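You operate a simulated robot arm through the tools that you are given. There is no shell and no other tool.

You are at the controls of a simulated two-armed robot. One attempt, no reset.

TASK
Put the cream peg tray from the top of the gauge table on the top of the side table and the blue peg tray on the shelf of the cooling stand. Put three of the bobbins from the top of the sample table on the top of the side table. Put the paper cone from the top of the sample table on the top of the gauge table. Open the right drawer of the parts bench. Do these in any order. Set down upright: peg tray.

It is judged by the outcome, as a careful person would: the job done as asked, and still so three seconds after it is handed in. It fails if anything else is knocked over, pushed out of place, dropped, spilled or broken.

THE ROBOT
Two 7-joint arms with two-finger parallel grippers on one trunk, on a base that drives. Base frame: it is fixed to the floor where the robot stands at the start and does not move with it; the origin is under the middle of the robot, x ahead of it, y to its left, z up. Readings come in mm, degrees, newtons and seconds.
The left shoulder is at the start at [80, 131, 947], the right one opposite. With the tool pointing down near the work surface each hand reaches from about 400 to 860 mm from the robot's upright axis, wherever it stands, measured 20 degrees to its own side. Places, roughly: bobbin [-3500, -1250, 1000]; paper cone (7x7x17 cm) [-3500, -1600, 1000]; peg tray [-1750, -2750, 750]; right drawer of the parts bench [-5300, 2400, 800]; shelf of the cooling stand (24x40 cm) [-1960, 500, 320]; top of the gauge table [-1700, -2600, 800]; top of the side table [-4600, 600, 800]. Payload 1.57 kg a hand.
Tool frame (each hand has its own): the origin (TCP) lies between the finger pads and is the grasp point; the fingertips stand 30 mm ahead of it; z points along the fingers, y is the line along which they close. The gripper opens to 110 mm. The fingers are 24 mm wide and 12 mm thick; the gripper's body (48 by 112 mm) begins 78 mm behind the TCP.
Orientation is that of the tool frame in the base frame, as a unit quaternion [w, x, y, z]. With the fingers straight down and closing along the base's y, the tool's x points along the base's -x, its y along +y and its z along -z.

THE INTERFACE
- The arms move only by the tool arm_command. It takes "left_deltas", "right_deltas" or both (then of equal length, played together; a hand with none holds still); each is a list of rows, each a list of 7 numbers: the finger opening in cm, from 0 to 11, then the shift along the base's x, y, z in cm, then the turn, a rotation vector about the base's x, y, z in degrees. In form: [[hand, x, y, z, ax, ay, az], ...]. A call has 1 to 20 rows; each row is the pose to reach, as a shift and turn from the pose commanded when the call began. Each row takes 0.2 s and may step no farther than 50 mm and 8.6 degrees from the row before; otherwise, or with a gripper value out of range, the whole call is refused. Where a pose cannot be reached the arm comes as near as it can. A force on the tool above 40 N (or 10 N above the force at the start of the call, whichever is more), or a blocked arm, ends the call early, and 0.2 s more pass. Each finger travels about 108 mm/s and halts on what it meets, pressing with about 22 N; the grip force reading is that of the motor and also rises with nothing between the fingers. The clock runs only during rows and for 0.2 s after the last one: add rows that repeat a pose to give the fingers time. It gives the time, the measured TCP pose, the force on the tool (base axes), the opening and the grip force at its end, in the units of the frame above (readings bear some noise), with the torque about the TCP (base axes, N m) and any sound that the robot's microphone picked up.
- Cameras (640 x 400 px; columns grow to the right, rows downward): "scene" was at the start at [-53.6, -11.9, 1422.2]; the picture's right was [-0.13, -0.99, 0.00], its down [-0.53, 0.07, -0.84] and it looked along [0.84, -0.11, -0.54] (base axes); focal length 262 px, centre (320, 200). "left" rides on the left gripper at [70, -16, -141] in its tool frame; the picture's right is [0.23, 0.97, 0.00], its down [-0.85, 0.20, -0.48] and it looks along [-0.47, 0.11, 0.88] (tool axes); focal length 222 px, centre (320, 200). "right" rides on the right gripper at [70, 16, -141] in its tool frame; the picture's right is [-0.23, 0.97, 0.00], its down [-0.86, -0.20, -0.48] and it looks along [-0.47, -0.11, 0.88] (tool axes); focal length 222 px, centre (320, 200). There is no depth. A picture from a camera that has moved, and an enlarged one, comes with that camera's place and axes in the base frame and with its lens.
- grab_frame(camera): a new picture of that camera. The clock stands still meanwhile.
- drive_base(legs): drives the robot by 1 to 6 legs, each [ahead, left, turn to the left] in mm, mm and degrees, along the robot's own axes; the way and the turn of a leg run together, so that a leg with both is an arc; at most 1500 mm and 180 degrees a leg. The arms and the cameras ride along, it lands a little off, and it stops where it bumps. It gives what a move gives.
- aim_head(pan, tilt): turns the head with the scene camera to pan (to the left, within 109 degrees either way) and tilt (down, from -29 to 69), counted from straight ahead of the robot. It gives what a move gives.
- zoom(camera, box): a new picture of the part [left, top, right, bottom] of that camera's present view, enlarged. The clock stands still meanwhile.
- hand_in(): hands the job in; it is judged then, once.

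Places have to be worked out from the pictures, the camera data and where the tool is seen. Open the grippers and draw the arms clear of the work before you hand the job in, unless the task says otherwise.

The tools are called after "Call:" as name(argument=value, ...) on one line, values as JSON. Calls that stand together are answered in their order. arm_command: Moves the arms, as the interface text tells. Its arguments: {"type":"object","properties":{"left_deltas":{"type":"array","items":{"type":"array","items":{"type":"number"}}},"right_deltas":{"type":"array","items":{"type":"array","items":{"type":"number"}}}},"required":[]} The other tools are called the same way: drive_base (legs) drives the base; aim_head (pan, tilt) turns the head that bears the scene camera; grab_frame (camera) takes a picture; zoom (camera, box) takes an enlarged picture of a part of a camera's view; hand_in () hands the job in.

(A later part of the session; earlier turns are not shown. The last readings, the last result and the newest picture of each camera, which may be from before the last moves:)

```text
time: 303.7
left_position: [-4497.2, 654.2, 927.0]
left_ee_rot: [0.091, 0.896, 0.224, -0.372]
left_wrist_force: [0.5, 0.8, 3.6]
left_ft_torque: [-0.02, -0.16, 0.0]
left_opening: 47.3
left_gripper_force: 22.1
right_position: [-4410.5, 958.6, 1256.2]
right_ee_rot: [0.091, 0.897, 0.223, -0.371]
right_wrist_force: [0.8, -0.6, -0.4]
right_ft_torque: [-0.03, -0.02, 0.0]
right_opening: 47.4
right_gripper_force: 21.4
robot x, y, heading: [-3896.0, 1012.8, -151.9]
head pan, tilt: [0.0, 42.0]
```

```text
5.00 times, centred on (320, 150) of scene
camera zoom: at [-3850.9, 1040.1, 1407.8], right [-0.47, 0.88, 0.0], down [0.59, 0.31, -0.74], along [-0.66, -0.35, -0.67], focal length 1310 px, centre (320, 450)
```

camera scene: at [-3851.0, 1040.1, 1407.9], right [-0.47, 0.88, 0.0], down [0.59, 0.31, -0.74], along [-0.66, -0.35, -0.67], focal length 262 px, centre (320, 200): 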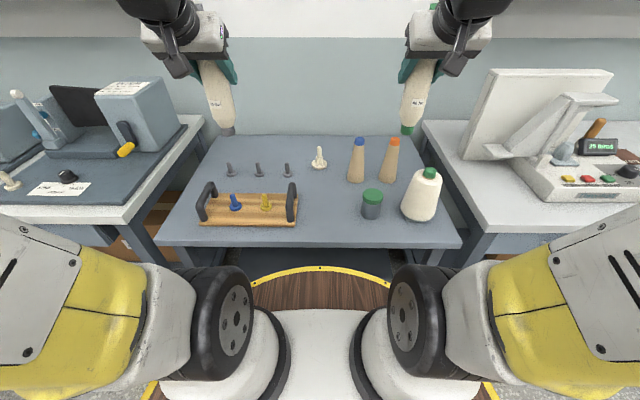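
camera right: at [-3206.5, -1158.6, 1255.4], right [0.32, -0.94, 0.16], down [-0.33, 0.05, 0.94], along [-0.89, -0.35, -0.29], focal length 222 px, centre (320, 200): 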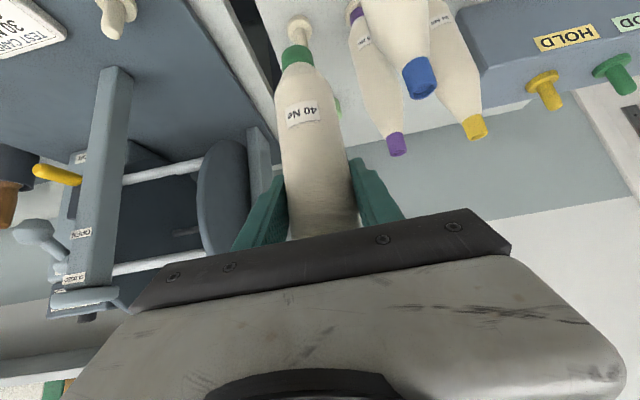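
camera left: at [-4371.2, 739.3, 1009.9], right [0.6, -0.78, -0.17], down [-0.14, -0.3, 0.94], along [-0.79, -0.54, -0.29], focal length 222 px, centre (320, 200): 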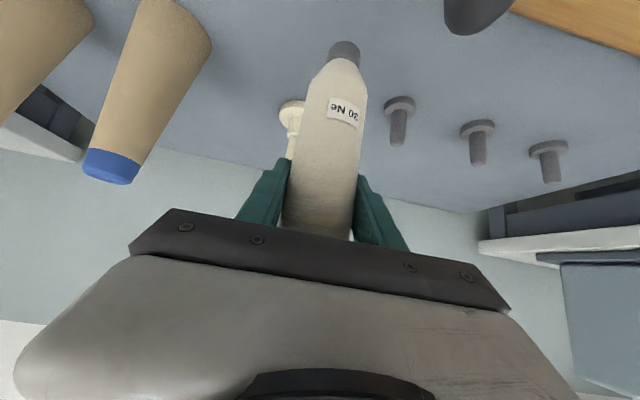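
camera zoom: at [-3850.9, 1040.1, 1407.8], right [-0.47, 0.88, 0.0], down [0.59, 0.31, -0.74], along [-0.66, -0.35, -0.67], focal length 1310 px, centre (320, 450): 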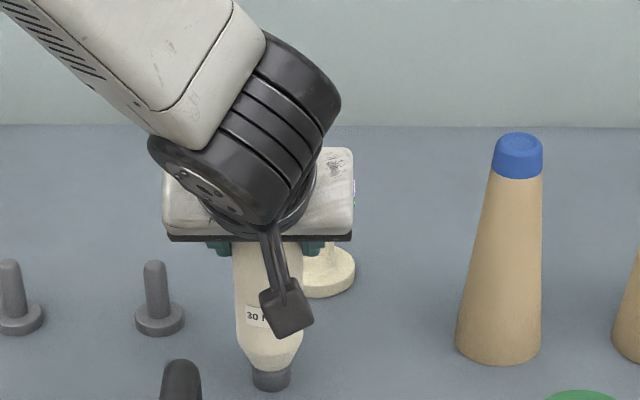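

Contact at z≈927. I press 1.5 mm to seat it flat, relieve, and open the fingers slowly.

Call:
arm_command(left_deltas=[[0, 0, 0, -0.15, 0, 0, 0], [0, 0, 0, -0.15, 0, 0, 0], [0, 0, 0, 0, 0, 0, 0], [4.85, 0, 0, 0, 0, 0, 0], [5, 0, 0, 0, 0, 0, 0], [5.2, 0, 0, 0, 0, 0, 0], [5.6, 0, 0, 0, 0, 0, 0], [6.2, 0, 0, 0, 0, 0, 0], [6.8, 0, 0, 0, 0, 0, 0], [6.8, 0, 0, 0, 0, 0, 0]])

Call:
grab_frame(camera="left")

Call:
zoom(camera="scene", box=[270, 110, 370, 190])

```text
time: 305.9
left_position: [-4497.3, 654.0, 927.4]
left_ee_rot: [0.091, 0.896, 0.224, -0.373]
left_wrist_force: [0.1, -0.1, -0.7]
left_ft_torque: [-0.04, 0.03, -0.01]
left_opening: 68.2
left_gripper_force: 0.0
right_position: [-4409.7, 957.4, 1255.9]
right_ee_rot: [0.092, 0.896, 0.224, -0.372]
right_wrist_force: [-0.3, 0.0, -1.4]
right_ft_torque: [0.0, -0.02, -0.02]
right_opening: 47.5
right_gripper_force: 21.9
robot x, y, heading: [-3898.5, 1012.5, -152.1]
head pan, tilt: [0.0, 42.0]
```

```text
taken
camera left: at [-4374.2, 738.4, 976.9], right [0.6, -0.78, -0.17], down [-0.14, -0.3, 0.94], along [-0.79, -0.54, -0.29], focal length 222 px, centre (320, 200)
```

left: 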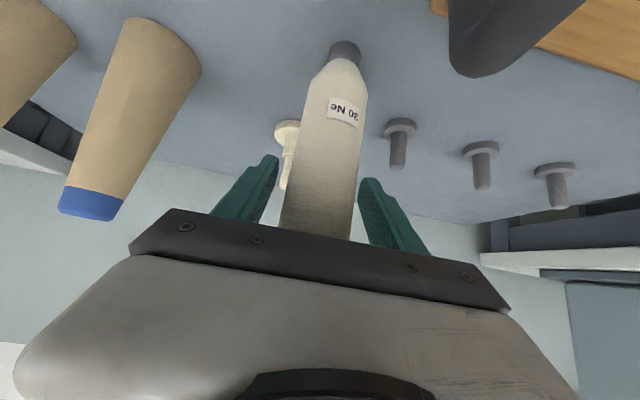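

```text
5.00 times, centred on (320, 150) of scene
camera zoom: at [-3851.0, 1040.1, 1407.8], right [-0.47, 0.88, 0.0], down [0.59, 0.31, -0.74], along [-0.66, -0.35, -0.67], focal length 1310 px, centre (320, 450)
```

zoom: 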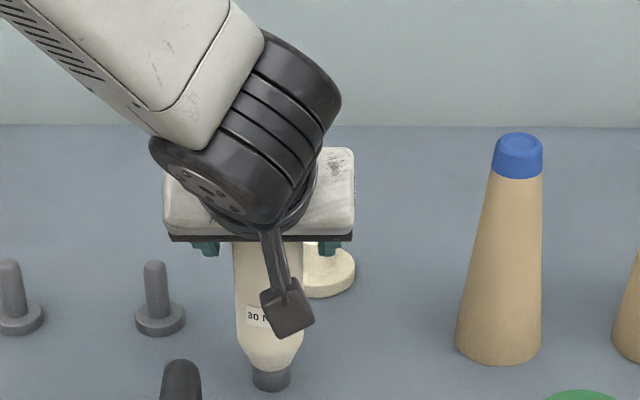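

It stands by itself. I open a bit wider and withdraw the left hand back and up along the tool axis.

Call:
arm_command(left_deltas=[[8, 0, 0, 0, 0, 0, 0], [9, 0, 0, 0, 0, 0, 0], [9, 1.2, 0.65, 1.4, 0, 0, 0], [9, 3.1, 1.6, 3.5, 0, 0, 0], [9, 5.6, 3, 6.4, 0, 0, 0], [9, 8.1, 4.3, 9.2, 0, 0, 0], [9, 10.6, 5.6, 12, 0, 0, 0], [9, 13.1, 7, 14.8, 0, 0, 0], [9, 15.6, 8.3, 17.7, 0, 0, 0], [9, 18, 7.5, 21, 0, 0, 0], [9, 20.2, 4, 23.5, 0, 0, 0], [9, 22.2, 0.2, 26, 0, 0, 0], [9, 24, -3.5, 28, 0, 0, 0], [9, 24, -3.5, 28, 0, 0, 0]])

Call:
grab_frame(camera="scene")

Call:
zoom(camera="scene", box=[180, 80, 440, 260])

```text
time: 308.9
left_position: [-4256.4, 617.9, 1206.7]
left_ee_rot: [0.09, 0.896, 0.223, -0.373]
left_wrist_force: [0.5, 0.3, 0.4]
left_ft_torque: [0.02, 0.02, -0.02]
left_opening: 89.9
left_gripper_force: 0.1
right_position: [-4410.4, 957.3, 1255.9]
right_ee_rot: [0.092, 0.896, 0.224, -0.372]
right_wrist_force: [-0.2, -0.4, -0.4]
right_ft_torque: [0.01, 0.02, 0.03]
right_opening: 47.3
right_gripper_force: 22.0
robot x, y, heading: [-3900.4, 1011.9, -152.1]
head pan, tilt: [0.0, 42.0]
```

```text
taken
camera scene: at [-3850.9, 1040.1, 1407.8], right [-0.47, 0.88, 0.0], down [0.59, 0.31, -0.74], along [-0.66, -0.35, -0.67], focal length 262 px, centre (320, 200)
```

scene: 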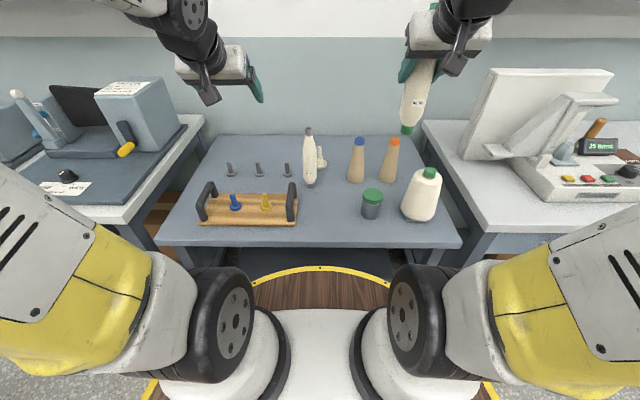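

```text
2.22 times, centred on (310, 170) of scene
camera zoom: at [-3850.9, 1040.1, 1407.8], right [-0.47, 0.88, 0.0], down [0.59, 0.31, -0.74], along [-0.66, -0.35, -0.67], focal length 582 px, centre (342, 267)
```

zoom: 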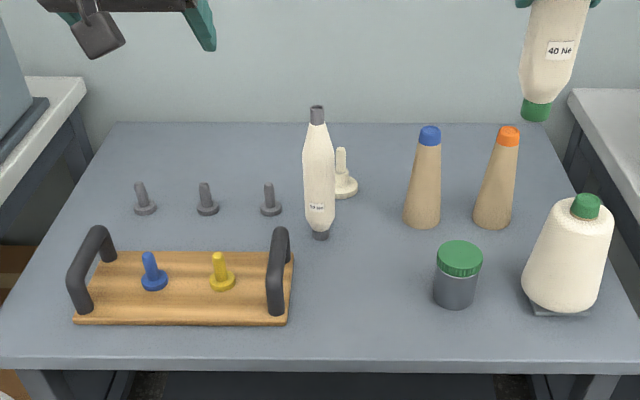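

The grey bobbin stands upright at (A=691, L=34). Now I place the green one with the right hand at about (A=610, L=-45).

Call:
arm_command(right_deltas=[[0, -1, -3.8, 0, 0, 0, 0], [0, -1.9, -7.6, 0, 0, 0, 0], [0, -2.9, -11.5, 0, 0, 0, 0], [0, -3.9, -15.3, 0, 0, 0, 0], [0, -4.8, -19.1, 0, 0, 0, 0], [0, -4.8, -19.1, -4.5, 0, 0, 0], [0, -4.8, -19.1, -9, 0, 0, 0], [0, -4.8, -19.1, -13.5, 0, 0, 0], [0, -4.8, -19.1, -18, 0, 0, 0], [0, -4.8, -19.1, -22.5, 0, 0, 0], [0, -4.8, -19.1, -27, 0, 0, 0], [0, -4.8, -19.1, -31, 0, 0, 0], [0, -4.8, -19.1, -31, 0, 0, 0]])

Call:
zoom(camera="scene", box=[180, 80, 440, 260])

Call:
grab_frame(camera="right")

```text
time: 311.7
left_position: [-4257.7, 619.0, 1206.1]
left_ee_rot: [0.091, 0.896, 0.224, -0.373]
left_wrist_force: [-0.1, 0.0, 0.4]
left_ft_torque: [0.02, -0.02, -0.01]
left_opening: 89.9
left_gripper_force: 0.0
right_position: [-4458.3, 767.6, 945.0]
right_ee_rot: [0.092, 0.896, 0.224, -0.371]
right_wrist_force: [0.3, 0.3, -0.6]
right_ft_torque: [-0.03, 0.04, -0.02]
right_opening: 47.4
right_gripper_force: 21.9
robot x, y, heading: [-3896.3, 1015.8, -152.1]
head pan, tilt: [0.0, 42.0]
```

```text
2.22 times, centred on (310, 170) of scene
camera zoom: at [-3851.0, 1040.1, 1407.8], right [-0.47, 0.88, 0.0], down [0.59, 0.31, -0.74], along [-0.66, -0.35, -0.67], focal length 582 px, centre (342, 267)
```

zoom: 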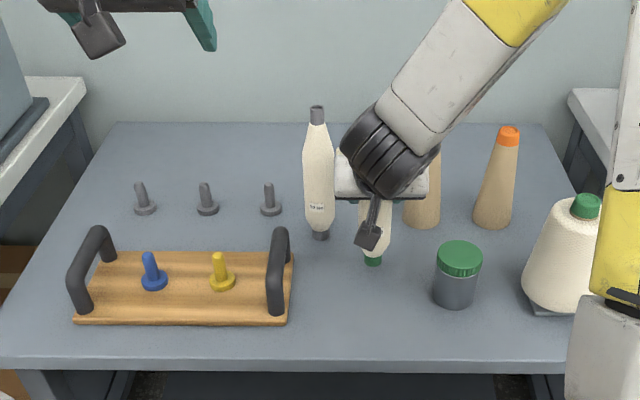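

```text
taken
camera right: at [-4318.2, 824.1, 997.3], right [0.31, -0.94, 0.16], down [-0.33, 0.05, 0.94], along [-0.89, -0.35, -0.29], focal length 222 px, centre (320, 200)
```

right: 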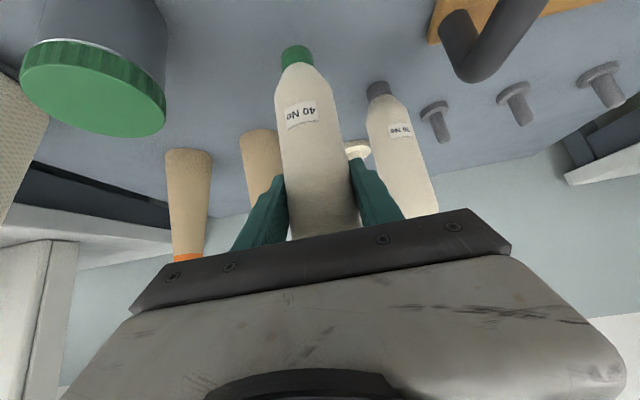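

The green bobbin is over its spot with clearance from the grey one. I lower to contact.

Call:
arm_command(right_deltas=[[0, 0, 0, -0.5, 0, 0, 0], [0, 0, 0, -1, 0, 0, 0], [0, 0, 0, -1.2, 0, 0, 0], [0, 0, 0, -1.2, 0, 0, 0]])

Call:
arm_command(right_deltas=[[0, 0, 0, -0.2, 0, 0, 0], [0, 0, 0, -0.3, 0, 0, 0], [0, 0, 0, -0.3, 0, 0, 0]])

Call:
arm_command(right_deltas=[[0, 0, 0, -0.2, 0, 0, 0], [0, 0, 0, -0.3, 0, 0, 0], [0, 0, 0, -0.3, 0, 0, 0]])

```text
time: 312.7
left_position: [-4256.4, 617.1, 1206.8]
left_ee_rot: [0.09, 0.896, 0.224, -0.373]
left_wrist_force: [0.3, 0.3, -0.4]
left_ft_torque: [-0.03, -0.01, -0.01]
left_opening: 90.1
left_gripper_force: 0.0
right_position: [-4457.9, 768.1, 934.0]
right_ee_rot: [0.091, 0.896, 0.223, -0.373]
right_wrist_force: [-0.1, -0.5, -2.1]
right_ft_torque: [0.0, -0.01, -0.01]
right_opening: 47.6
right_gripper_force: 22.1
robot x, y, heading: [-3895.1, 1015.1, -152.1]
head pan, tilt: [0.0, 42.0]
```

```text
time: 313.5
left_position: [-4256.6, 617.1, 1206.2]
left_ee_rot: [0.091, 0.896, 0.224, -0.373]
left_wrist_force: [0.2, 0.2, 0.3]
left_ft_torque: [0.0, -0.01, 0.01]
left_opening: 90.2
left_gripper_force: 0.0
right_position: [-4457.1, 768.0, 929.6]
right_ee_rot: [0.092, 0.896, 0.224, -0.371]
right_wrist_force: [-0.4, 0.1, -1.8]
right_ft_torque: [0.0, 0.0, 0.01]
right_opening: 47.5
right_gripper_force: 21.9
robot x, y, heading: [-3896.3, 1015.1, -152.0]
head pan, tilt: [0.0, 42.0]
```

```text
time: 314.3
left_position: [-4256.0, 618.5, 1206.6]
left_ee_rot: [0.09, 0.896, 0.223, -0.373]
left_wrist_force: [0.6, -0.1, 0.4]
left_ft_torque: [-0.01, 0.03, -0.01]
left_opening: 90.1
left_gripper_force: 0.0
right_position: [-4458.1, 766.3, 927.8]
right_ee_rot: [0.09, 0.896, 0.223, -0.372]
right_wrist_force: [-0.6, 0.5, -1.0]
right_ft_torque: [0.0, 0.01, -0.01]
right_opening: 47.2
right_gripper_force: 21.8
robot x, y, heading: [-3899.1, 1013.3, -152.0]
head pan, tilt: [0.0, 42.0]
```

Nearly there; one more small lowering to feel contact.

Call:
arm_command(right_deltas=[[0, 0, 0, -0.2, 0, 0, 0], [0, 0, 0, -0.2, 0, 0, 0]])

Call:
arm_command(right_deltas=[[0, 0, 0, -0.2, 0, 0, 0], [0, 0, 0, -0.2, 0, 0, 0]])

```text
time: 314.9
left_position: [-4257.1, 617.7, 1205.5]
left_ee_rot: [0.09, 0.896, 0.224, -0.372]
left_wrist_force: [-0.1, 0.0, 0.8]
left_ft_torque: [-0.02, -0.01, -0.02]
left_opening: 90.1
left_gripper_force: 0.1
right_position: [-4458.4, 767.2, 925.7]
right_ee_rot: [0.091, 0.897, 0.224, -0.371]
right_wrist_force: [0.3, -0.4, 0.2]
right_ft_torque: [0.03, -0.01, 0.0]
right_opening: 47.5
right_gripper_force: 22.3
robot x, y, heading: [-3900.8, 1013.1, -152.0]
head pan, tilt: [0.0, 42.0]
```

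```text
time: 315.5
left_position: [-4256.1, 617.2, 1207.4]
left_ee_rot: [0.09, 0.896, 0.223, -0.373]
left_wrist_force: [0.2, -0.5, 0.3]
left_ft_torque: [-0.02, -0.02, -0.01]
left_opening: 90.1
left_gripper_force: 0.0
right_position: [-4459.5, 767.1, 925.5]
right_ee_rot: [0.091, 0.895, 0.223, -0.375]
right_wrist_force: [1.9, 3.6, 23.6]
right_ft_torque: [0.1, -0.17, 0.02]
right_opening: 47.4
right_gripper_force: 22.0
robot x, y, heading: [-3898.3, 1014.5, -152.2]
head pan, tilt: [0.0, 42.0]
```

Firm contact (24 N). I relieve 2 mm and open slowly.

Call:
arm_command(right_deltas=[[0, 0, 0, 0.15, 0, 0, 0], [0, 0, 0, 0.2, 0, 0, 0], [4.85, 0, 0, 0.2, 0, 0, 0], [5, 0, 0, 0.2, 0, 0, 0], [5.2, 0, 0, 0.2, 0, 0, 0], [5.6, 0, 0, 0.2, 0, 0, 0], [6.2, 0, 0, 0.2, 0, 0, 0], [6.8, 0, 0, 0.2, 0, 0, 0], [6.8, 0, 0, 0.2, 0, 0, 0]])

Call:
grab_frame(camera="right")

```text
time: 317.5
left_position: [-4255.7, 617.3, 1206.3]
left_ee_rot: [0.09, 0.896, 0.224, -0.373]
left_wrist_force: [-0.9, -0.1, 0.3]
left_ft_torque: [-0.03, 0.0, -0.04]
left_opening: 90.1
left_gripper_force: 0.1
right_position: [-4458.4, 767.9, 926.0]
right_ee_rot: [0.091, 0.897, 0.223, -0.372]
right_wrist_force: [0.3, 1.2, 0.3]
right_ft_torque: [0.03, 0.0, 0.01]
right_opening: 67.6
right_gripper_force: 0.0
robot x, y, heading: [-3898.2, 1014.0, -152.1]
head pan, tilt: [0.0, 42.0]
```

```text
taken
camera right: at [-4318.1, 823.6, 978.0], right [0.31, -0.94, 0.16], down [-0.33, 0.05, 0.94], along [-0.89, -0.35, -0.29], focal length 222 px, centre (320, 200)
```

right: 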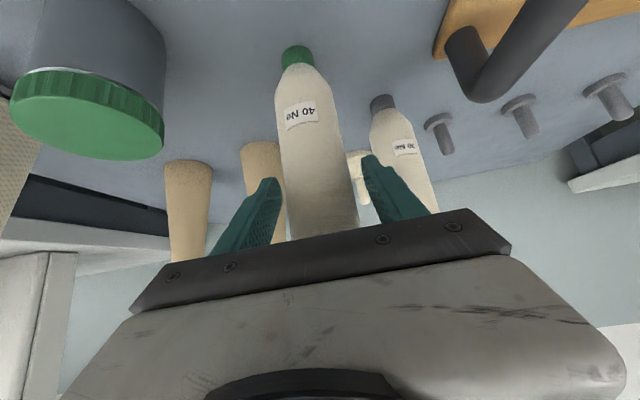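

It stands. I withdraw the right hand along the tool axis and then out to the right.

Call:
arm_command(right_deltas=[[7.6, 0, 0, 0, 0, 0, 0], [7.6, 1.2, 0.65, 1.4, 0, 0, 0], [7.6, 3.1, 1.6, 3.5, 0, 0, 0], [7.6, 5.6, 3, 6.4, 0, 0, 0], [7.6, 8.1, 4.3, 9.2, 0, 0, 0], [7.6, 10.6, 5.6, 12, 0, 0, 0], [7.6, 12, 6.4, 16, 0, 0, 0], [7.6, 12, 7, 20, 0, 0, 0], [7.6, 10.5, 10.8, 22, 0, 0, 0], [7.6, 8.5, 14.6, 24, 0, 0, 0], [7.6, 6.5, 18.4, 26, 0, 0, 0], [7.6, 6.5, 18.4, 28, 0, 0, 0], [7.6, 6.5, 18.4, 28, 0, 0, 0]])

Call:
zoom(camera="scene", box=[180, 80, 440, 260])

Call:
grab_frame(camera="scene")

```text
time: 320.3
left_position: [-4255.8, 617.4, 1205.5]
left_ee_rot: [0.092, 0.896, 0.224, -0.372]
left_wrist_force: [0.3, 0.4, 0.5]
left_ft_torque: [0.04, 0.0, 0.01]
left_opening: 89.9
left_gripper_force: 0.0
right_position: [-4393.7, 949.7, 1204.5]
right_ee_rot: [0.091, 0.896, 0.223, -0.372]
right_wrist_force: [0.5, 0.3, -0.4]
right_ft_torque: [0.02, 0.0, 0.01]
right_opening: 75.9
right_gripper_force: 0.0
robot x, y, heading: [-3896.9, 1016.2, -152.1]
head pan, tilt: [0.0, 42.0]
```

```text
2.22 times, centred on (310, 170) of scene
camera zoom: at [-3850.9, 1040.1, 1407.8], right [-0.47, 0.88, 0.0], down [0.59, 0.31, -0.74], along [-0.66, -0.35, -0.67], focal length 582 px, centre (342, 267)
```

zoom: 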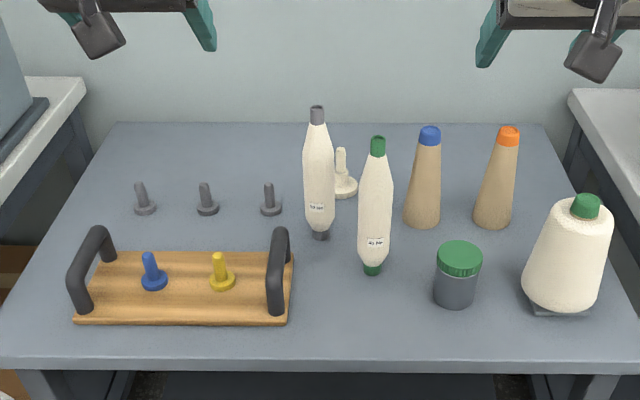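

```text
taken
camera scene: at [-3850.9, 1040.1, 1407.8], right [-0.47, 0.88, 0.0], down [0.59, 0.31, -0.74], along [-0.66, -0.35, -0.67], focal length 262 px, centre (320, 200)
```

scene: 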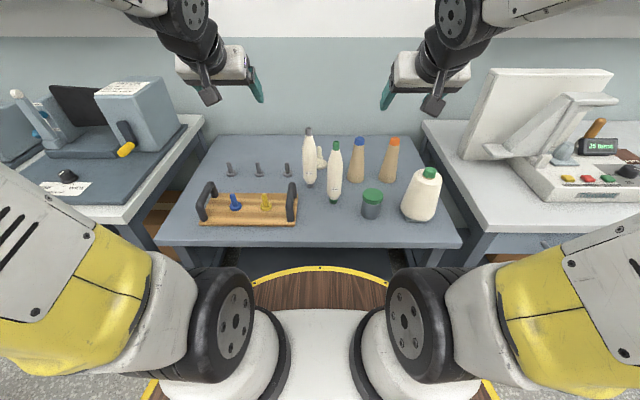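

Both bobbins stand. I return for the third: back off, slide left 2320 mm and approach the sample table again.

Call:
drive_base(legs=[[-470, 0, 0], [0, 1200, 0], [0, 1130, 0], [420, 0, 0]])

Call:
aim_head(pan=0, tilt=35)

Call:
grab_frame(camera="scene")

Call:
zoom(camera="scene", box=[220, 100, 420, 240])

```text
time: 336.4
left_position: [-3091.3, -1430.5, 1206.5]
left_ee_rot: [0.093, 0.894, 0.23, -0.373]
left_wrist_force: [-0.1, 0.9, 0.0]
left_ft_torque: [0.03, -0.02, -0.02]
left_opening: 90.0
left_gripper_force: 0.0
right_position: [-3233.2, -1101.4, 1205.2]
right_ee_rot: [0.094, 0.894, 0.231, -0.372]
right_wrist_force: [0.3, -0.3, -0.1]
right_ft_torque: [0.02, 0.03, 0.03]
right_opening: 76.0
right_gripper_force: 0.0
robot x, y, heading: [-2740.2, -1029.7, -151.3]
head pan, tilt: [0.0, 42.0]
```

```text
time: 337.1
left_position: [-3091.5, -1430.6, 1206.2]
left_ee_rot: [0.094, 0.894, 0.231, -0.372]
left_wrist_force: [0.2, -0.5, -1.1]
left_ft_torque: [0.02, 0.01, -0.01]
left_opening: 89.9
left_gripper_force: 0.0
right_position: [-3234.2, -1100.3, 1205.6]
right_ee_rot: [0.094, 0.895, 0.23, -0.371]
right_wrist_force: [0.6, -0.3, 0.3]
right_ft_torque: [0.03, 0.03, -0.03]
right_opening: 75.8
right_gripper_force: 0.1
robot x, y, heading: [-2739.5, -1026.3, -151.0]
head pan, tilt: [0.0, 35.0]
```

```text
taken
camera scene: at [-2695.9, -1004.7, 1418.3], right [-0.48, 0.88, 0.0], down [0.5, 0.28, -0.82], along [-0.72, -0.4, -0.57], focal length 262 px, centre (320, 200)
```

scene: 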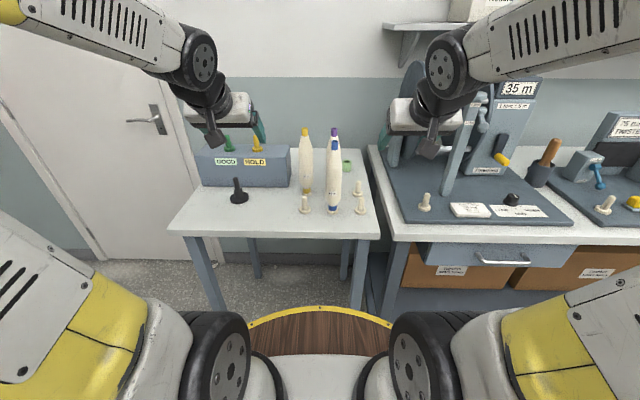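

```text
2.86 times, centred on (320, 170) of scene
camera zoom: at [-2695.9, -1004.7, 1418.3], right [-0.48, 0.88, 0.0], down [0.5, 0.28, -0.82], along [-0.72, -0.4, -0.57], focal length 749 px, centre (320, 286)
```

zoom: 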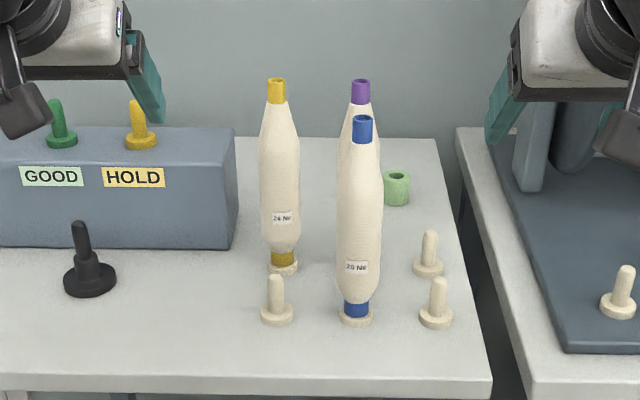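

Blue stands at about A=625, L=-41, with its neighbours' pegs low beside it. I bring the right hand to the pre-grasp line in front of it.

Call:
arm_command(right_deltas=[[7, 0.6, -3.5, -1.4, 0, 0, 0], [6.6, 1.3, -7, -2.8, 0, 0, 0], [6.6, 1.9, -10.4, -4.3, 0, 0, 0], [6.6, 2.5, -13.9, -5.7, 0, 0, 0], [6.6, 2.5, -13.9, -5.7, 0, 0, 0]])

Call:
grab_frame(camera="right")

```text
time: 338.2
left_position: [-3091.2, -1430.0, 1205.8]
left_ee_rot: [0.094, 0.895, 0.23, -0.372]
left_wrist_force: [0.7, 0.8, -0.1]
left_ft_torque: [0.0, 0.01, -0.01]
left_opening: 90.0
left_gripper_force: 0.0
right_position: [-3208.9, -1241.6, 1147.9]
right_ee_rot: [0.094, 0.895, 0.231, -0.371]
right_wrist_force: [0.5, -0.2, 0.5]
right_ft_torque: [0.0, 0.0, -0.02]
right_opening: 66.1
right_gripper_force: 0.1
robot x, y, heading: [-2738.7, -1028.4, -151.3]
head pan, tilt: [0.0, 35.0]
```

```text
taken
camera right: at [-3070.5, -1184.1, 1200.4], right [0.33, -0.93, 0.16], down [-0.33, 0.04, 0.94], along [-0.89, -0.36, -0.29], focal length 222 px, centre (320, 200)
```

right: 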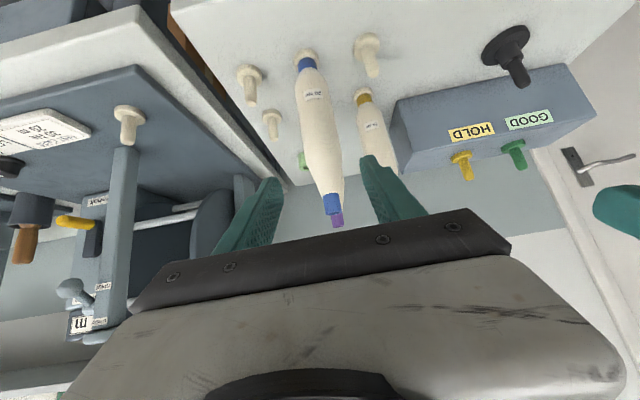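

Aligned. I advance along the tool axis to mid-body and close, then lift.

Call:
arm_command(right_deltas=[[6.6, -2.4, -1.3, -2.8, 0, 0, 0], [6.6, -4.8, -2.6, -5.6, 0, 0, 0], [6.6, -7.2, -3.9, -8.5, 0, 0, 0], [6.6, -9.6, -5.3, -11.3, 0, 0, 0], [6.6, -9.6, -5.3, -11.3, 0, 0, 0]])

Call:
grab_frame(camera="right")

```text
time: 339.4
left_position: [-3089.1, -1430.8, 1206.8]
left_ee_rot: [0.094, 0.894, 0.231, -0.372]
left_wrist_force: [0.9, 0.0, 0.2]
left_ft_torque: [-0.07, 0.01, -0.01]
left_opening: 89.9
left_gripper_force: 0.0
right_position: [-3307.0, -1293.6, 1034.3]
right_ee_rot: [0.095, 0.895, 0.23, -0.371]
right_wrist_force: [-0.2, -0.2, -0.3]
right_ft_torque: [-0.01, -0.03, -0.01]
right_opening: 66.1
right_gripper_force: 0.0
robot x, y, heading: [-2736.6, -1030.0, -151.2]
head pan, tilt: [0.0, 35.0]
```

```text
taken
camera right: at [-3167.7, -1235.6, 1086.1], right [0.33, -0.93, 0.16], down [-0.33, 0.04, 0.94], along [-0.89, -0.36, -0.29], focal length 222 px, centre (320, 200)
```

right: 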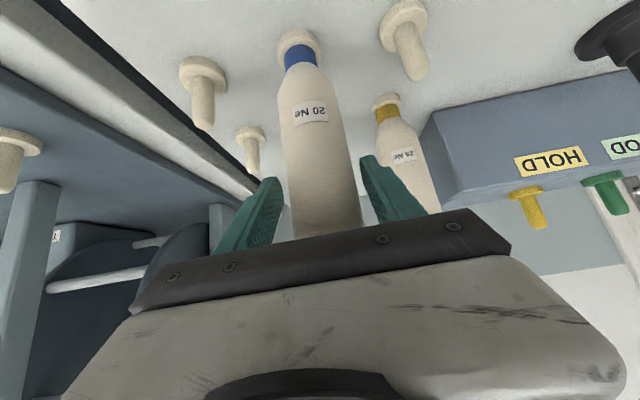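

The blue-capped bobbin is between the fingers; I close and lift straight up.

Call:
arm_command(right_deltas=[[5.5, 0, 0, 0, 0, 0, 0], [4, 0, 0, 0, 0, 0, 0], [2, 0, 0, 0, 0, 0, 0], [0, 0, 0, 0, 0, 0, 0], [0, 0, 0, 0, 0, 0, 0]])

Call:
arm_command(right_deltas=[[0, 0, 0, 2, 0, 0, 0], [0, 0, 0, 5, 0, 0, 0], [0, 0, 0, 8, 0, 0, 0], [0, 0, 0, 11, 0, 0, 0], [0, 0, 0, 14, 0, 0, 0], [0, 0, 0, 17, 0, 0, 0], [0, 0, 0, 19, 0, 0, 0], [0, 0, 0, 19, 0, 0, 0]])

Call:
grab_frame(camera="scene")

Call:
grab_frame(camera="right")

```text
time: 340.6
left_position: [-3090.7, -1430.8, 1206.6]
left_ee_rot: [0.093, 0.894, 0.23, -0.372]
left_wrist_force: [0.5, 0.3, -0.2]
left_ft_torque: [0.0, -0.01, 0.01]
left_opening: 90.1
left_gripper_force: 0.2
right_position: [-3305.2, -1293.5, 1034.2]
right_ee_rot: [0.094, 0.895, 0.23, -0.37]
right_wrist_force: [0.6, -3.6, -0.9]
right_ft_torque: [-0.26, -0.08, 0.02]
right_opening: 47.2
right_gripper_force: 22.2
robot x, y, heading: [-2739.1, -1028.9, -151.2]
head pan, tilt: [0.0, 35.0]
```

```text
time: 342.4
left_position: [-3092.1, -1430.6, 1205.9]
left_ee_rot: [0.094, 0.894, 0.23, -0.372]
left_wrist_force: [-0.4, 0.2, 0.4]
left_ft_torque: [0.0, 0.02, 0.05]
left_opening: 90.0
left_gripper_force: 0.1
right_position: [-3304.9, -1292.5, 1225.4]
right_ee_rot: [0.093, 0.895, 0.23, -0.37]
right_wrist_force: [-0.7, -0.4, -1.2]
right_ft_torque: [0.01, 0.03, -0.02]
right_opening: 47.3
right_gripper_force: 21.8
robot x, y, heading: [-2739.7, -1029.5, -151.1]
head pan, tilt: [0.0, 35.0]
```

```text
taken
camera scene: at [-2695.9, -1004.8, 1418.3], right [-0.48, 0.88, 0.0], down [0.5, 0.28, -0.82], along [-0.72, -0.4, -0.57], focal length 262 px, centre (320, 200)
```

scene: 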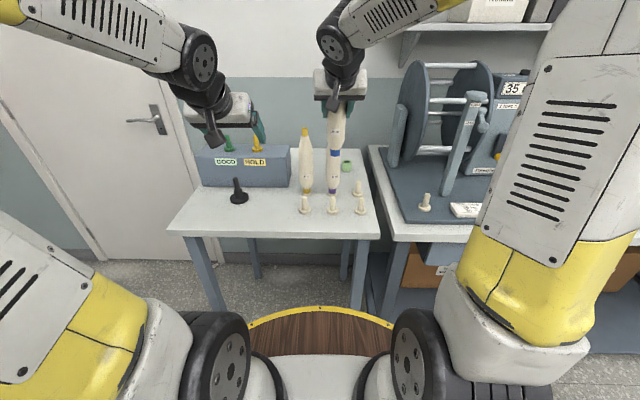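

```text
taken
camera right: at [-3166.0, -1235.3, 1277.8], right [0.33, -0.93, 0.16], down [-0.33, 0.04, 0.94], along [-0.89, -0.36, -0.29], focal length 222 px, centre (320, 200)
```

right: 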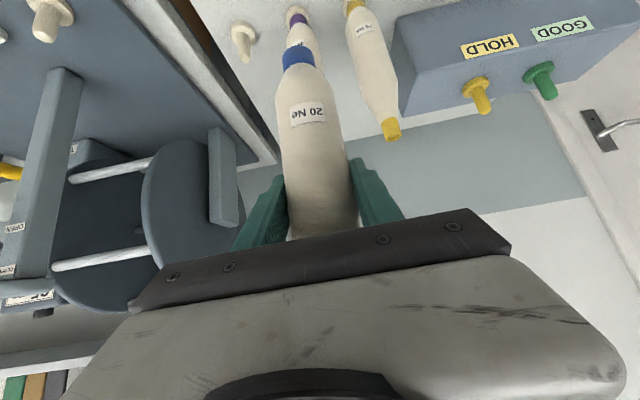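

The third bobbin is up; yellow and purple remain undisturbed. I draw the hand back and right, then drive to the side table.

Call:
arm_command(right_deltas=[[0, 3.2, 1.7, 1, 0, 0, 0], [0, 6.4, 3.5, 2, 0, 0, 0], [0, 9.6, 5.2, 3, 0, 0, 0], [0, 7.6, 9, 3, 0, 0, 0], [0, 5.5, 12.8, 3, 0, 0, 0], [0, 3.4, 16.6, 3, 0, 0, 0], [0, 3.4, 16.6, 3, 0, 0, 0]])

Call:
drive_base(legs=[[-440, 0, 0], [0, 0, -1], [0, -1200, 0], [0, -1110, 0]])

Call:
aim_head(pan=0, tilt=32)

Call:
grab_frame(camera="scene")

```text
time: 344.1
left_position: [-3091.0, -1432.1, 1206.3]
left_ee_rot: [0.094, 0.894, 0.231, -0.372]
left_wrist_force: [-0.7, -0.1, 0.7]
left_ft_torque: [0.02, -0.01, 0.0]
left_opening: 90.1
left_gripper_force: 0.1
right_position: [-3271.8, -1125.1, 1254.0]
right_ee_rot: [0.094, 0.895, 0.23, -0.371]
right_wrist_force: [0.4, 0.1, -1.6]
right_ft_torque: [-0.02, 0.04, -0.01]
right_opening: 46.9
right_gripper_force: 21.9
robot x, y, heading: [-2737.8, -1028.6, -150.9]
head pan, tilt: [0.0, 35.0]
```

```text
time: 357.9
left_position: [-3803.0, 787.9, 1206.6]
left_ee_rot: [0.094, 0.894, 0.232, -0.372]
left_wrist_force: [-0.1, -0.3, 0.5]
left_ft_torque: [-0.01, 0.0, 0.02]
left_opening: 90.0
left_gripper_force: 0.0
right_position: [-3985.9, 1092.6, 1254.6]
right_ee_rot: [0.096, 0.894, 0.234, -0.371]
right_wrist_force: [0.0, 0.2, -1.1]
right_ft_torque: [0.01, 0.0, 0.0]
right_opening: 47.4
right_gripper_force: 21.8
robot x, y, heading: [-3450.8, 1192.5, -151.2]
head pan, tilt: [0.0, 35.0]
```

```text
time: 358.6
left_position: [-3804.3, 786.8, 1207.2]
left_ee_rot: [0.095, 0.894, 0.233, -0.372]
left_wrist_force: [-0.1, 0.2, -0.3]
left_ft_torque: [0.02, -0.02, -0.01]
left_opening: 89.8
left_gripper_force: 0.1
right_position: [-3986.5, 1092.9, 1254.0]
right_ee_rot: [0.095, 0.894, 0.233, -0.37]
right_wrist_force: [0.2, 0.3, -0.9]
right_ft_torque: [-0.02, -0.02, 0.0]
right_opening: 47.3
right_gripper_force: 22.1
robot x, y, heading: [-3449.7, 1189.0, -150.8]
head pan, tilt: [0.0, 32.0]
```

```text
taken
camera scene: at [-3412.2, 1215.7, 1422.9], right [-0.49, 0.87, 0.0], down [0.46, 0.26, -0.85], along [-0.74, -0.41, -0.53], focal length 262 px, centre (320, 200)
```

scene: 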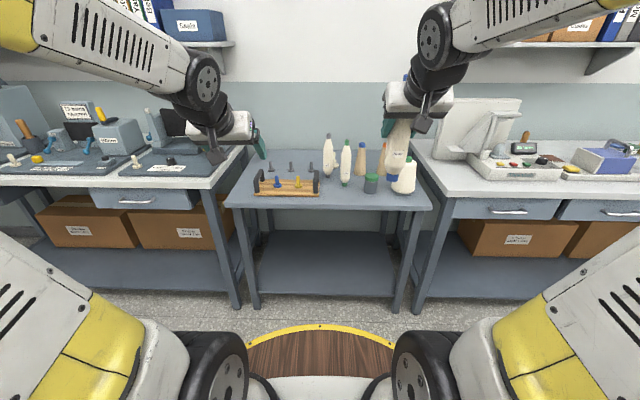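

Both placed bobbins stand. I straighten, drive forward 475 mm and 50 mm right.

Call:
drive_base(legs=[[0, 0, -1], [475, -50, 0]])

Call:
aim_head(pan=0, tilt=42)

Call:
grab_frame(camera="scene")

Call:
zoom(camera="scene", box=[180, 80, 440, 260])

```text
time: 361.7
left_position: [-4248.1, 615.6, 1206.5]
left_ee_rot: [0.092, 0.895, 0.227, -0.372]
left_wrist_force: [-0.1, -0.4, 0.1]
left_ft_torque: [-0.02, 0.04, 0.01]
left_opening: 89.9
left_gripper_force: 0.1
right_position: [-4423.8, 921.7, 1254.7]
right_ee_rot: [0.093, 0.895, 0.227, -0.372]
right_wrist_force: [-0.1, 0.3, -1.2]
right_ft_torque: [0.01, -0.01, 0.02]
right_opening: 47.6
right_gripper_force: 22.1
robot x, y, heading: [-3891.8, 1014.6, -151.4]
head pan, tilt: [0.0, 32.0]
```

```text
time: 362.4
left_position: [-4246.1, 615.4, 1205.9]
left_ee_rot: [0.092, 0.895, 0.227, -0.372]
left_wrist_force: [-0.7, 0.2, -0.1]
left_ft_torque: [-0.01, -0.01, -0.02]
left_opening: 90.0
left_gripper_force: 0.1
right_position: [-4423.6, 922.2, 1254.3]
right_ee_rot: [0.093, 0.896, 0.227, -0.371]
right_wrist_force: [0.2, -0.5, -1.4]
right_ft_torque: [-0.01, 0.01, -0.02]
right_opening: 47.1
right_gripper_force: 22.1
robot x, y, heading: [-3890.4, 1017.2, -151.4]
head pan, tilt: [0.0, 42.0]
```

```text
taken
camera scene: at [-3844.0, 1040.3, 1407.9], right [-0.48, 0.88, 0.0], down [0.59, 0.32, -0.74], along [-0.65, -0.35, -0.67], focal length 262 px, centre (320, 200)
```

scene: 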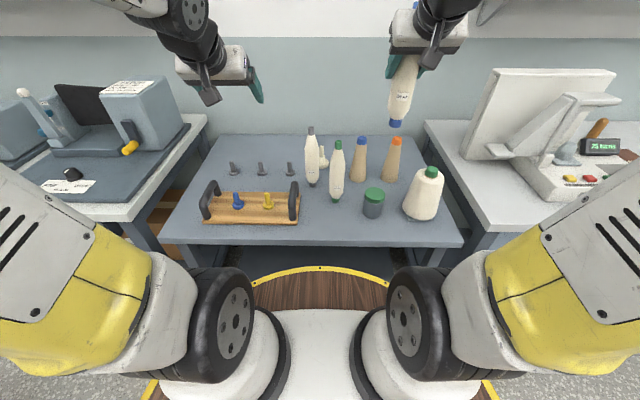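

```text
2.22 times, centred on (310, 170) of scene
camera zoom: at [-3844.0, 1040.3, 1407.9], right [-0.48, 0.88, 0.0], down [0.59, 0.32, -0.74], along [-0.65, -0.35, -0.67], focal length 582 px, centre (342, 267)
```

zoom: 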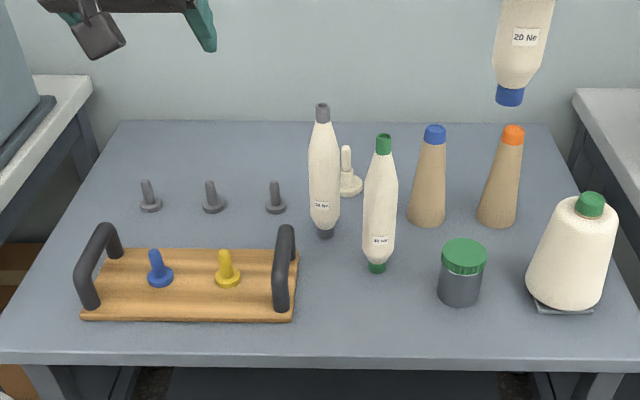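

Both bobbins and the cream tray stand. The third goes to (A=530, L=-5), about 100 mm from the green one; I move over it and lower.

Call:
arm_command(right_deltas=[[0, 1.6, -3.9, 0, 0, 0, 0], [0, 3.3, -7.7, 0, 0, 0, 0], [0, 4.9, -11.6, 0, 0, 0, 0], [0, 6.5, -15.5, 0, 0, 0, 0], [0, 6.5, -15.5, -4.5, 0, 0, 0], [0, 6.5, -15.5, -9, 0, 0, 0], [0, 6.5, -15.5, -13.5, 0, 0, 0], [0, 6.5, -15.5, -18, 0, 0, 0], [0, 6.5, -15.5, -22.5, 0, 0, 0], [0, 6.5, -15.5, -27, 0, 0, 0], [0, 6.5, -15.5, -31, 0, 0, 0], [0, 6.5, -15.5, -31, 0, 0, 0]])

Call:
zoom(camera="scene", box=[180, 80, 440, 260])

Call:
grab_frame(camera="right")

```text
time: 365.0
left_position: [-4246.8, 615.2, 1206.8]
left_ee_rot: [0.091, 0.896, 0.226, -0.372]
left_wrist_force: [0.2, 0.6, 0.1]
left_ft_torque: [-0.03, 0.0, 0.0]
left_opening: 90.3
left_gripper_force: 0.2
right_position: [-4358.5, 764.6, 944.3]
right_ee_rot: [0.092, 0.896, 0.227, -0.371]
right_wrist_force: [-0.2, 0.5, -1.2]
right_ft_torque: [-0.05, 0.04, -0.03]
right_opening: 47.4
right_gripper_force: 22.3
robot x, y, heading: [-3890.0, 1012.7, -151.6]
head pan, tilt: [0.0, 42.0]
```

```text
2.22 times, centred on (310, 170) of scene
camera zoom: at [-3844.0, 1040.3, 1407.8], right [-0.48, 0.88, 0.0], down [0.59, 0.32, -0.74], along [-0.65, -0.35, -0.67], focal length 582 px, centre (342, 267)
```

zoom: 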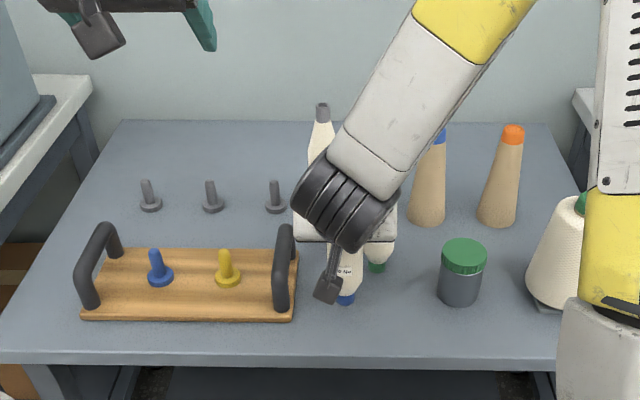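

```text
taken
camera right: at [-4219.0, 821.7, 995.0], right [0.32, -0.93, 0.16], down [-0.33, 0.05, 0.94], along [-0.89, -0.35, -0.29], focal length 222 px, centre (320, 200)
```

right: 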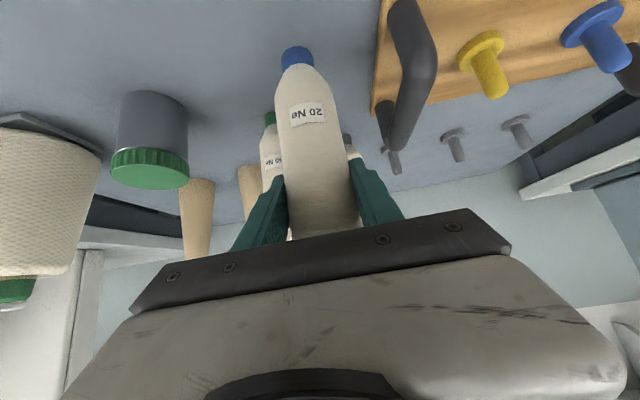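

Clear of the green bobbin and the rack. I lower to contact.

Call:
arm_command(right_deltas=[[0, 0, 0, -0.5, 0, 0, 0], [0, 0, 0, -1, 0, 0, 0], [0, 0, 0, -1.4, 0, 0, 0], [0, 0, 0, -1.4, 0, 0, 0]])

Call:
arm_command(right_deltas=[[0, 0, 0, -0.2, 0, 0, 0], [0, 0, 0, -0.2, 0, 0, 0]])

Call:
arm_command(right_deltas=[[0, 0, 0, -0.2, 0, 0, 0], [0, 0, 0, -0.2, 0, 0, 0]])

```text
time: 366.0
left_position: [-4247.5, 615.9, 1205.5]
left_ee_rot: [0.092, 0.895, 0.226, -0.373]
left_wrist_force: [0.2, 0.4, -1.2]
left_ft_torque: [0.02, 0.0, -0.02]
left_opening: 90.1
left_gripper_force: 0.1
right_position: [-4358.9, 765.5, 930.8]
right_ee_rot: [0.093, 0.896, 0.227, -0.371]
right_wrist_force: [-0.1, 0.7, -1.7]
right_ft_torque: [0.02, 0.01, 0.0]
right_opening: 47.2
right_gripper_force: 21.9
robot x, y, heading: [-3892.4, 1012.7, -151.9]
head pan, tilt: [0.0, 42.0]
```

```text
time: 366.6
left_position: [-4247.1, 615.0, 1206.9]
left_ee_rot: [0.093, 0.895, 0.227, -0.372]
left_wrist_force: [-0.1, -0.6, 0.4]
left_ft_torque: [0.03, -0.01, 0.01]
left_opening: 89.8
left_gripper_force: 0.1
right_position: [-4359.3, 766.0, 927.3]
right_ee_rot: [0.092, 0.896, 0.226, -0.371]
right_wrist_force: [-0.2, 0.3, -1.6]
right_ft_torque: [0.01, 0.03, 0.02]
right_opening: 47.3
right_gripper_force: 22.2
robot x, y, heading: [-3888.6, 1013.1, -151.6]
head pan, tilt: [0.0, 42.0]
```

```text
time: 367.2
left_position: [-4246.1, 614.4, 1207.4]
left_ee_rot: [0.091, 0.896, 0.226, -0.373]
left_wrist_force: [0.4, -0.5, 0.1]
left_ft_torque: [-0.01, 0.03, -0.01]
left_opening: 90.0
left_gripper_force: 0.1
right_position: [-4358.6, 766.6, 925.2]
right_ee_rot: [0.092, 0.896, 0.227, -0.371]
right_wrist_force: [0.9, -0.7, -1.0]
right_ft_torque: [-0.02, -0.01, 0.01]
right_opening: 47.5
right_gripper_force: 22.4
robot x, y, heading: [-3893.2, 1016.1, -151.7]
head pan, tilt: [0.0, 42.0]
```

Nearly touching; two more 2 mm steps.

Call:
arm_command(right_deltas=[[0, 0, 0, -0.2, 0, 0, 0], [0, 0, 0, -0.2, 0, 0, 0]])

Call:
arm_command(right_deltas=[[0, 0, 0, -0.15, 0, 0, 0], [0, 0, 0, -0.15, 0, 0, 0]])

```text
time: 367.8
left_position: [-4246.5, 615.7, 1206.0]
left_ee_rot: [0.093, 0.895, 0.227, -0.372]
left_wrist_force: [0.7, -0.6, 0.0]
left_ft_torque: [0.01, -0.02, 0.01]
left_opening: 90.1
left_gripper_force: 0.0
right_position: [-4360.7, 766.2, 925.2]
right_ee_rot: [0.094, 0.895, 0.227, -0.372]
right_wrist_force: [1.7, 3.6, 15.7]
right_ft_torque: [0.33, -0.47, 0.02]
right_opening: 47.5
right_gripper_force: 22.0
robot x, y, heading: [-3891.7, 1017.0, -151.6]
head pan, tilt: [0.0, 42.0]
```

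```text
time: 368.4
left_position: [-4246.3, 614.8, 1207.3]
left_ee_rot: [0.092, 0.895, 0.226, -0.372]
left_wrist_force: [-0.8, 0.0, -0.7]
left_ft_torque: [0.0, 0.03, 0.01]
left_opening: 90.1
left_gripper_force: 0.1
right_position: [-4359.6, 767.3, 923.9]
right_ee_rot: [0.093, 0.895, 0.227, -0.373]
right_wrist_force: [-0.5, 1.3, 26.0]
right_ft_torque: [-0.12, 0.17, 0.05]
right_opening: 47.6
right_gripper_force: 22.2
robot x, y, heading: [-3890.7, 1015.1, -151.5]
head pan, tilt: [0.0, 42.0]
```

Seated with 26 N. I relieve and open slowly.

Call:
arm_command(right_deltas=[[0, 0, 0, 0.15, 0, 0, 0], [0, 0, 0, 0.22, 0, 0, 0], [4.85, 0, 0, 0.22, 0, 0, 0], [5, 0, 0, 0.22, 0, 0, 0], [5.2, 0, 0, 0.22, 0, 0, 0], [5.6, 0, 0, 0.22, 0, 0, 0], [6.2, 0, 0, 0.22, 0, 0, 0], [6.8, 0, 0, 0.22, 0, 0, 0], [6.8, 0, 0, 0.22, 0, 0, 0]])

Call:
grab_frame(camera="right")

```text
time: 370.4
left_position: [-4246.1, 615.2, 1206.3]
left_ee_rot: [0.092, 0.896, 0.227, -0.372]
left_wrist_force: [-0.9, -0.2, 0.1]
left_ft_torque: [0.02, -0.01, -0.01]
left_opening: 90.4
left_gripper_force: 0.0
right_position: [-4359.7, 766.2, 925.7]
right_ee_rot: [0.093, 0.895, 0.227, -0.371]
right_wrist_force: [0.6, -0.1, 0.9]
right_ft_torque: [0.04, 0.01, 0.01]
right_opening: 67.9
right_gripper_force: 0.0
robot x, y, heading: [-3890.3, 1014.3, -151.6]
head pan, tilt: [0.0, 42.0]
```

```text
taken
camera right: at [-4220.0, 824.2, 976.5], right [0.32, -0.93, 0.16], down [-0.33, 0.05, 0.94], along [-0.89, -0.35, -0.29], focal length 222 px, centre (320, 200)
```

right: 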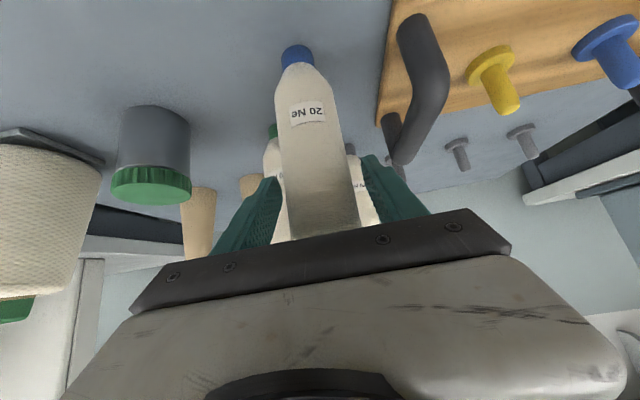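

It stands by itself. I withdraw the right hand along the tool axis, up and out to the right.

Call:
arm_command(right_deltas=[[7.4, 0, 0, 0, 0, 0, 0], [7.4, 1.2, 0.65, 1.4, 0, 0, 0], [7.4, 3.1, 1.7, 3.5, 0, 0, 0], [7.4, 5, 2.8, 6.2, 0, 0, 0], [7.4, 6.5, 3.6, 10, 0, 0, 0], [7.4, 7.5, 4.2, 14, 0, 0, 0], [7.4, 8, 4.5, 18, 0, 0, 0], [7.4, 8, 4.5, 22, 0, 0, 0], [7.4, 6, 8.2, 24, 0, 0, 0], [7.4, 4, 11.9, 26, 0, 0, 0], [7.4, 2, 15.6, 28, 0, 0, 0], [7.4, 0, 19.3, 30, 0, 0, 0], [7.4, 0, 19.3, 30, 0, 0, 0]])

Call:
zoom(camera="scene", box=[180, 80, 440, 260])

```text
time: 373.2
left_position: [-4246.0, 616.8, 1206.5]
left_ee_rot: [0.092, 0.896, 0.226, -0.372]
left_wrist_force: [0.1, -0.5, 0.7]
left_ft_torque: [-0.03, -0.01, 0.02]
left_opening: 90.1
left_gripper_force: 0.0
right_position: [-4358.6, 960.7, 1225.5]
right_ee_rot: [0.093, 0.896, 0.226, -0.371]
right_wrist_force: [-1.3, -0.3, -0.8]
right_ft_torque: [0.05, 0.0, 0.03]
right_opening: 74.0
right_gripper_force: 0.1
right hand out of reach, approached as far as the arm can: row 4, 5, 6
robot x, y, heading: [-3889.8, 1012.6, -151.6]
head pan, tilt: [0.0, 42.0]
```

```text
2.22 times, centred on (310, 170) of scene
camera zoom: at [-3843.9, 1040.3, 1407.8], right [-0.48, 0.88, 0.0], down [0.59, 0.32, -0.74], along [-0.65, -0.35, -0.67], focal length 582 px, centre (342, 267)
```

zoom: 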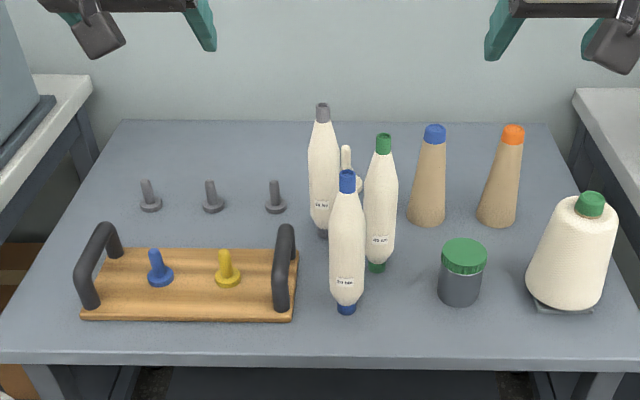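

All three bobbins and the cream tray stand on the side table. Now the drawer: I back off and slide right along the benches, then look for the parts bench.

Call:
drive_base(legs=[[-480, 0, 0], [0, -1300, 0]])

Call:
aim_head(pan=-25, tilt=25)

Call:
grab_frame(camera="scene")

Call:
aim_head(pan=0, tilt=25)

Call:
grab_frame(camera="scene")

```text
time: 382.1
left_position: [-4441.4, 1963.5, 1206.7]
left_ee_rot: [0.093, 0.895, 0.228, -0.372]
left_wrist_force: [-1.1, 0.7, -0.7]
left_ft_torque: [0.01, -0.01, 0.0]
left_opening: 89.9
left_gripper_force: 0.0
right_position: [-4553.2, 2306.2, 1224.1]
right_ee_rot: [0.093, 0.895, 0.229, -0.371]
right_wrist_force: [1.1, 0.7, -0.8]
right_ft_torque: [0.02, -0.01, -0.01]
right_opening: 73.9
right_gripper_force: 0.0
robot x, y, heading: [-4085.1, 2363.1, -151.1]
head pan, tilt: [0.0, 42.0]
```

```text
time: 383.0
left_position: [-4441.3, 1963.9, 1205.9]
left_ee_rot: [0.094, 0.894, 0.229, -0.372]
left_wrist_force: [-0.4, 0.0, 0.2]
left_ft_torque: [0.02, 0.01, -0.03]
left_opening: 90.1
left_gripper_force: 0.0
right_position: [-4554.1, 2307.5, 1224.4]
right_ee_rot: [0.094, 0.895, 0.229, -0.371]
right_wrist_force: [0.2, 0.1, 0.0]
right_ft_torque: [0.02, -0.02, -0.02]
right_opening: 74.1
right_gripper_force: 0.2
robot x, y, heading: [-4087.1, 2359.8, -151.2]
head pan, tilt: [-25.0, 25.0]
```

```text
taken
camera scene: at [-4058.4, 2424.3, 1434.0], right [-0.07, 1.0, 0.0], down [0.42, 0.03, -0.91], along [-0.9, -0.06, -0.42], focal length 262 px, centre (320, 200)
```

scene: 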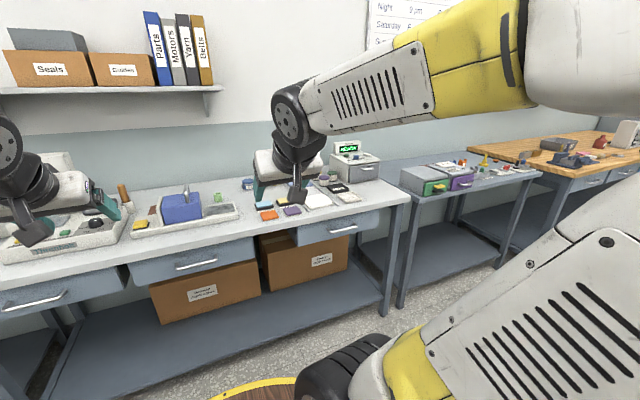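

```text
time: 383.9
left_position: [-4441.3, 1962.7, 1206.7]
left_ee_rot: [0.093, 0.895, 0.229, -0.373]
left_wrist_force: [0.5, 0.1, -0.4]
left_ft_torque: [-0.01, 0.01, -0.02]
left_opening: 90.0
left_gripper_force: 0.0
right_position: [-4554.7, 2306.3, 1224.3]
right_ee_rot: [0.094, 0.895, 0.229, -0.371]
right_wrist_force: [-0.9, 0.5, 0.1]
right_ft_torque: [0.02, 0.0, 0.02]
right_opening: 74.1
right_gripper_force: 0.1
robot x, y, heading: [-4087.0, 2360.9, -151.1]
head pan, tilt: [0.0, 25.0]
```

```text
taken
camera scene: at [-4047.4, 2386.1, 1434.1], right [-0.48, 0.88, 0.0], down [0.37, 0.2, -0.91], along [-0.8, -0.43, -0.42], focal length 262 px, centre (320, 200)
```

scene: 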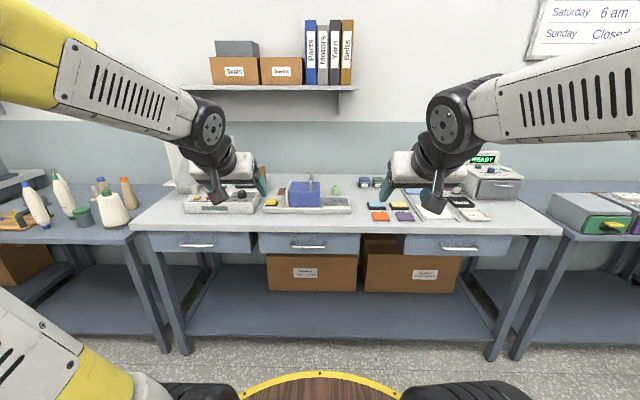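

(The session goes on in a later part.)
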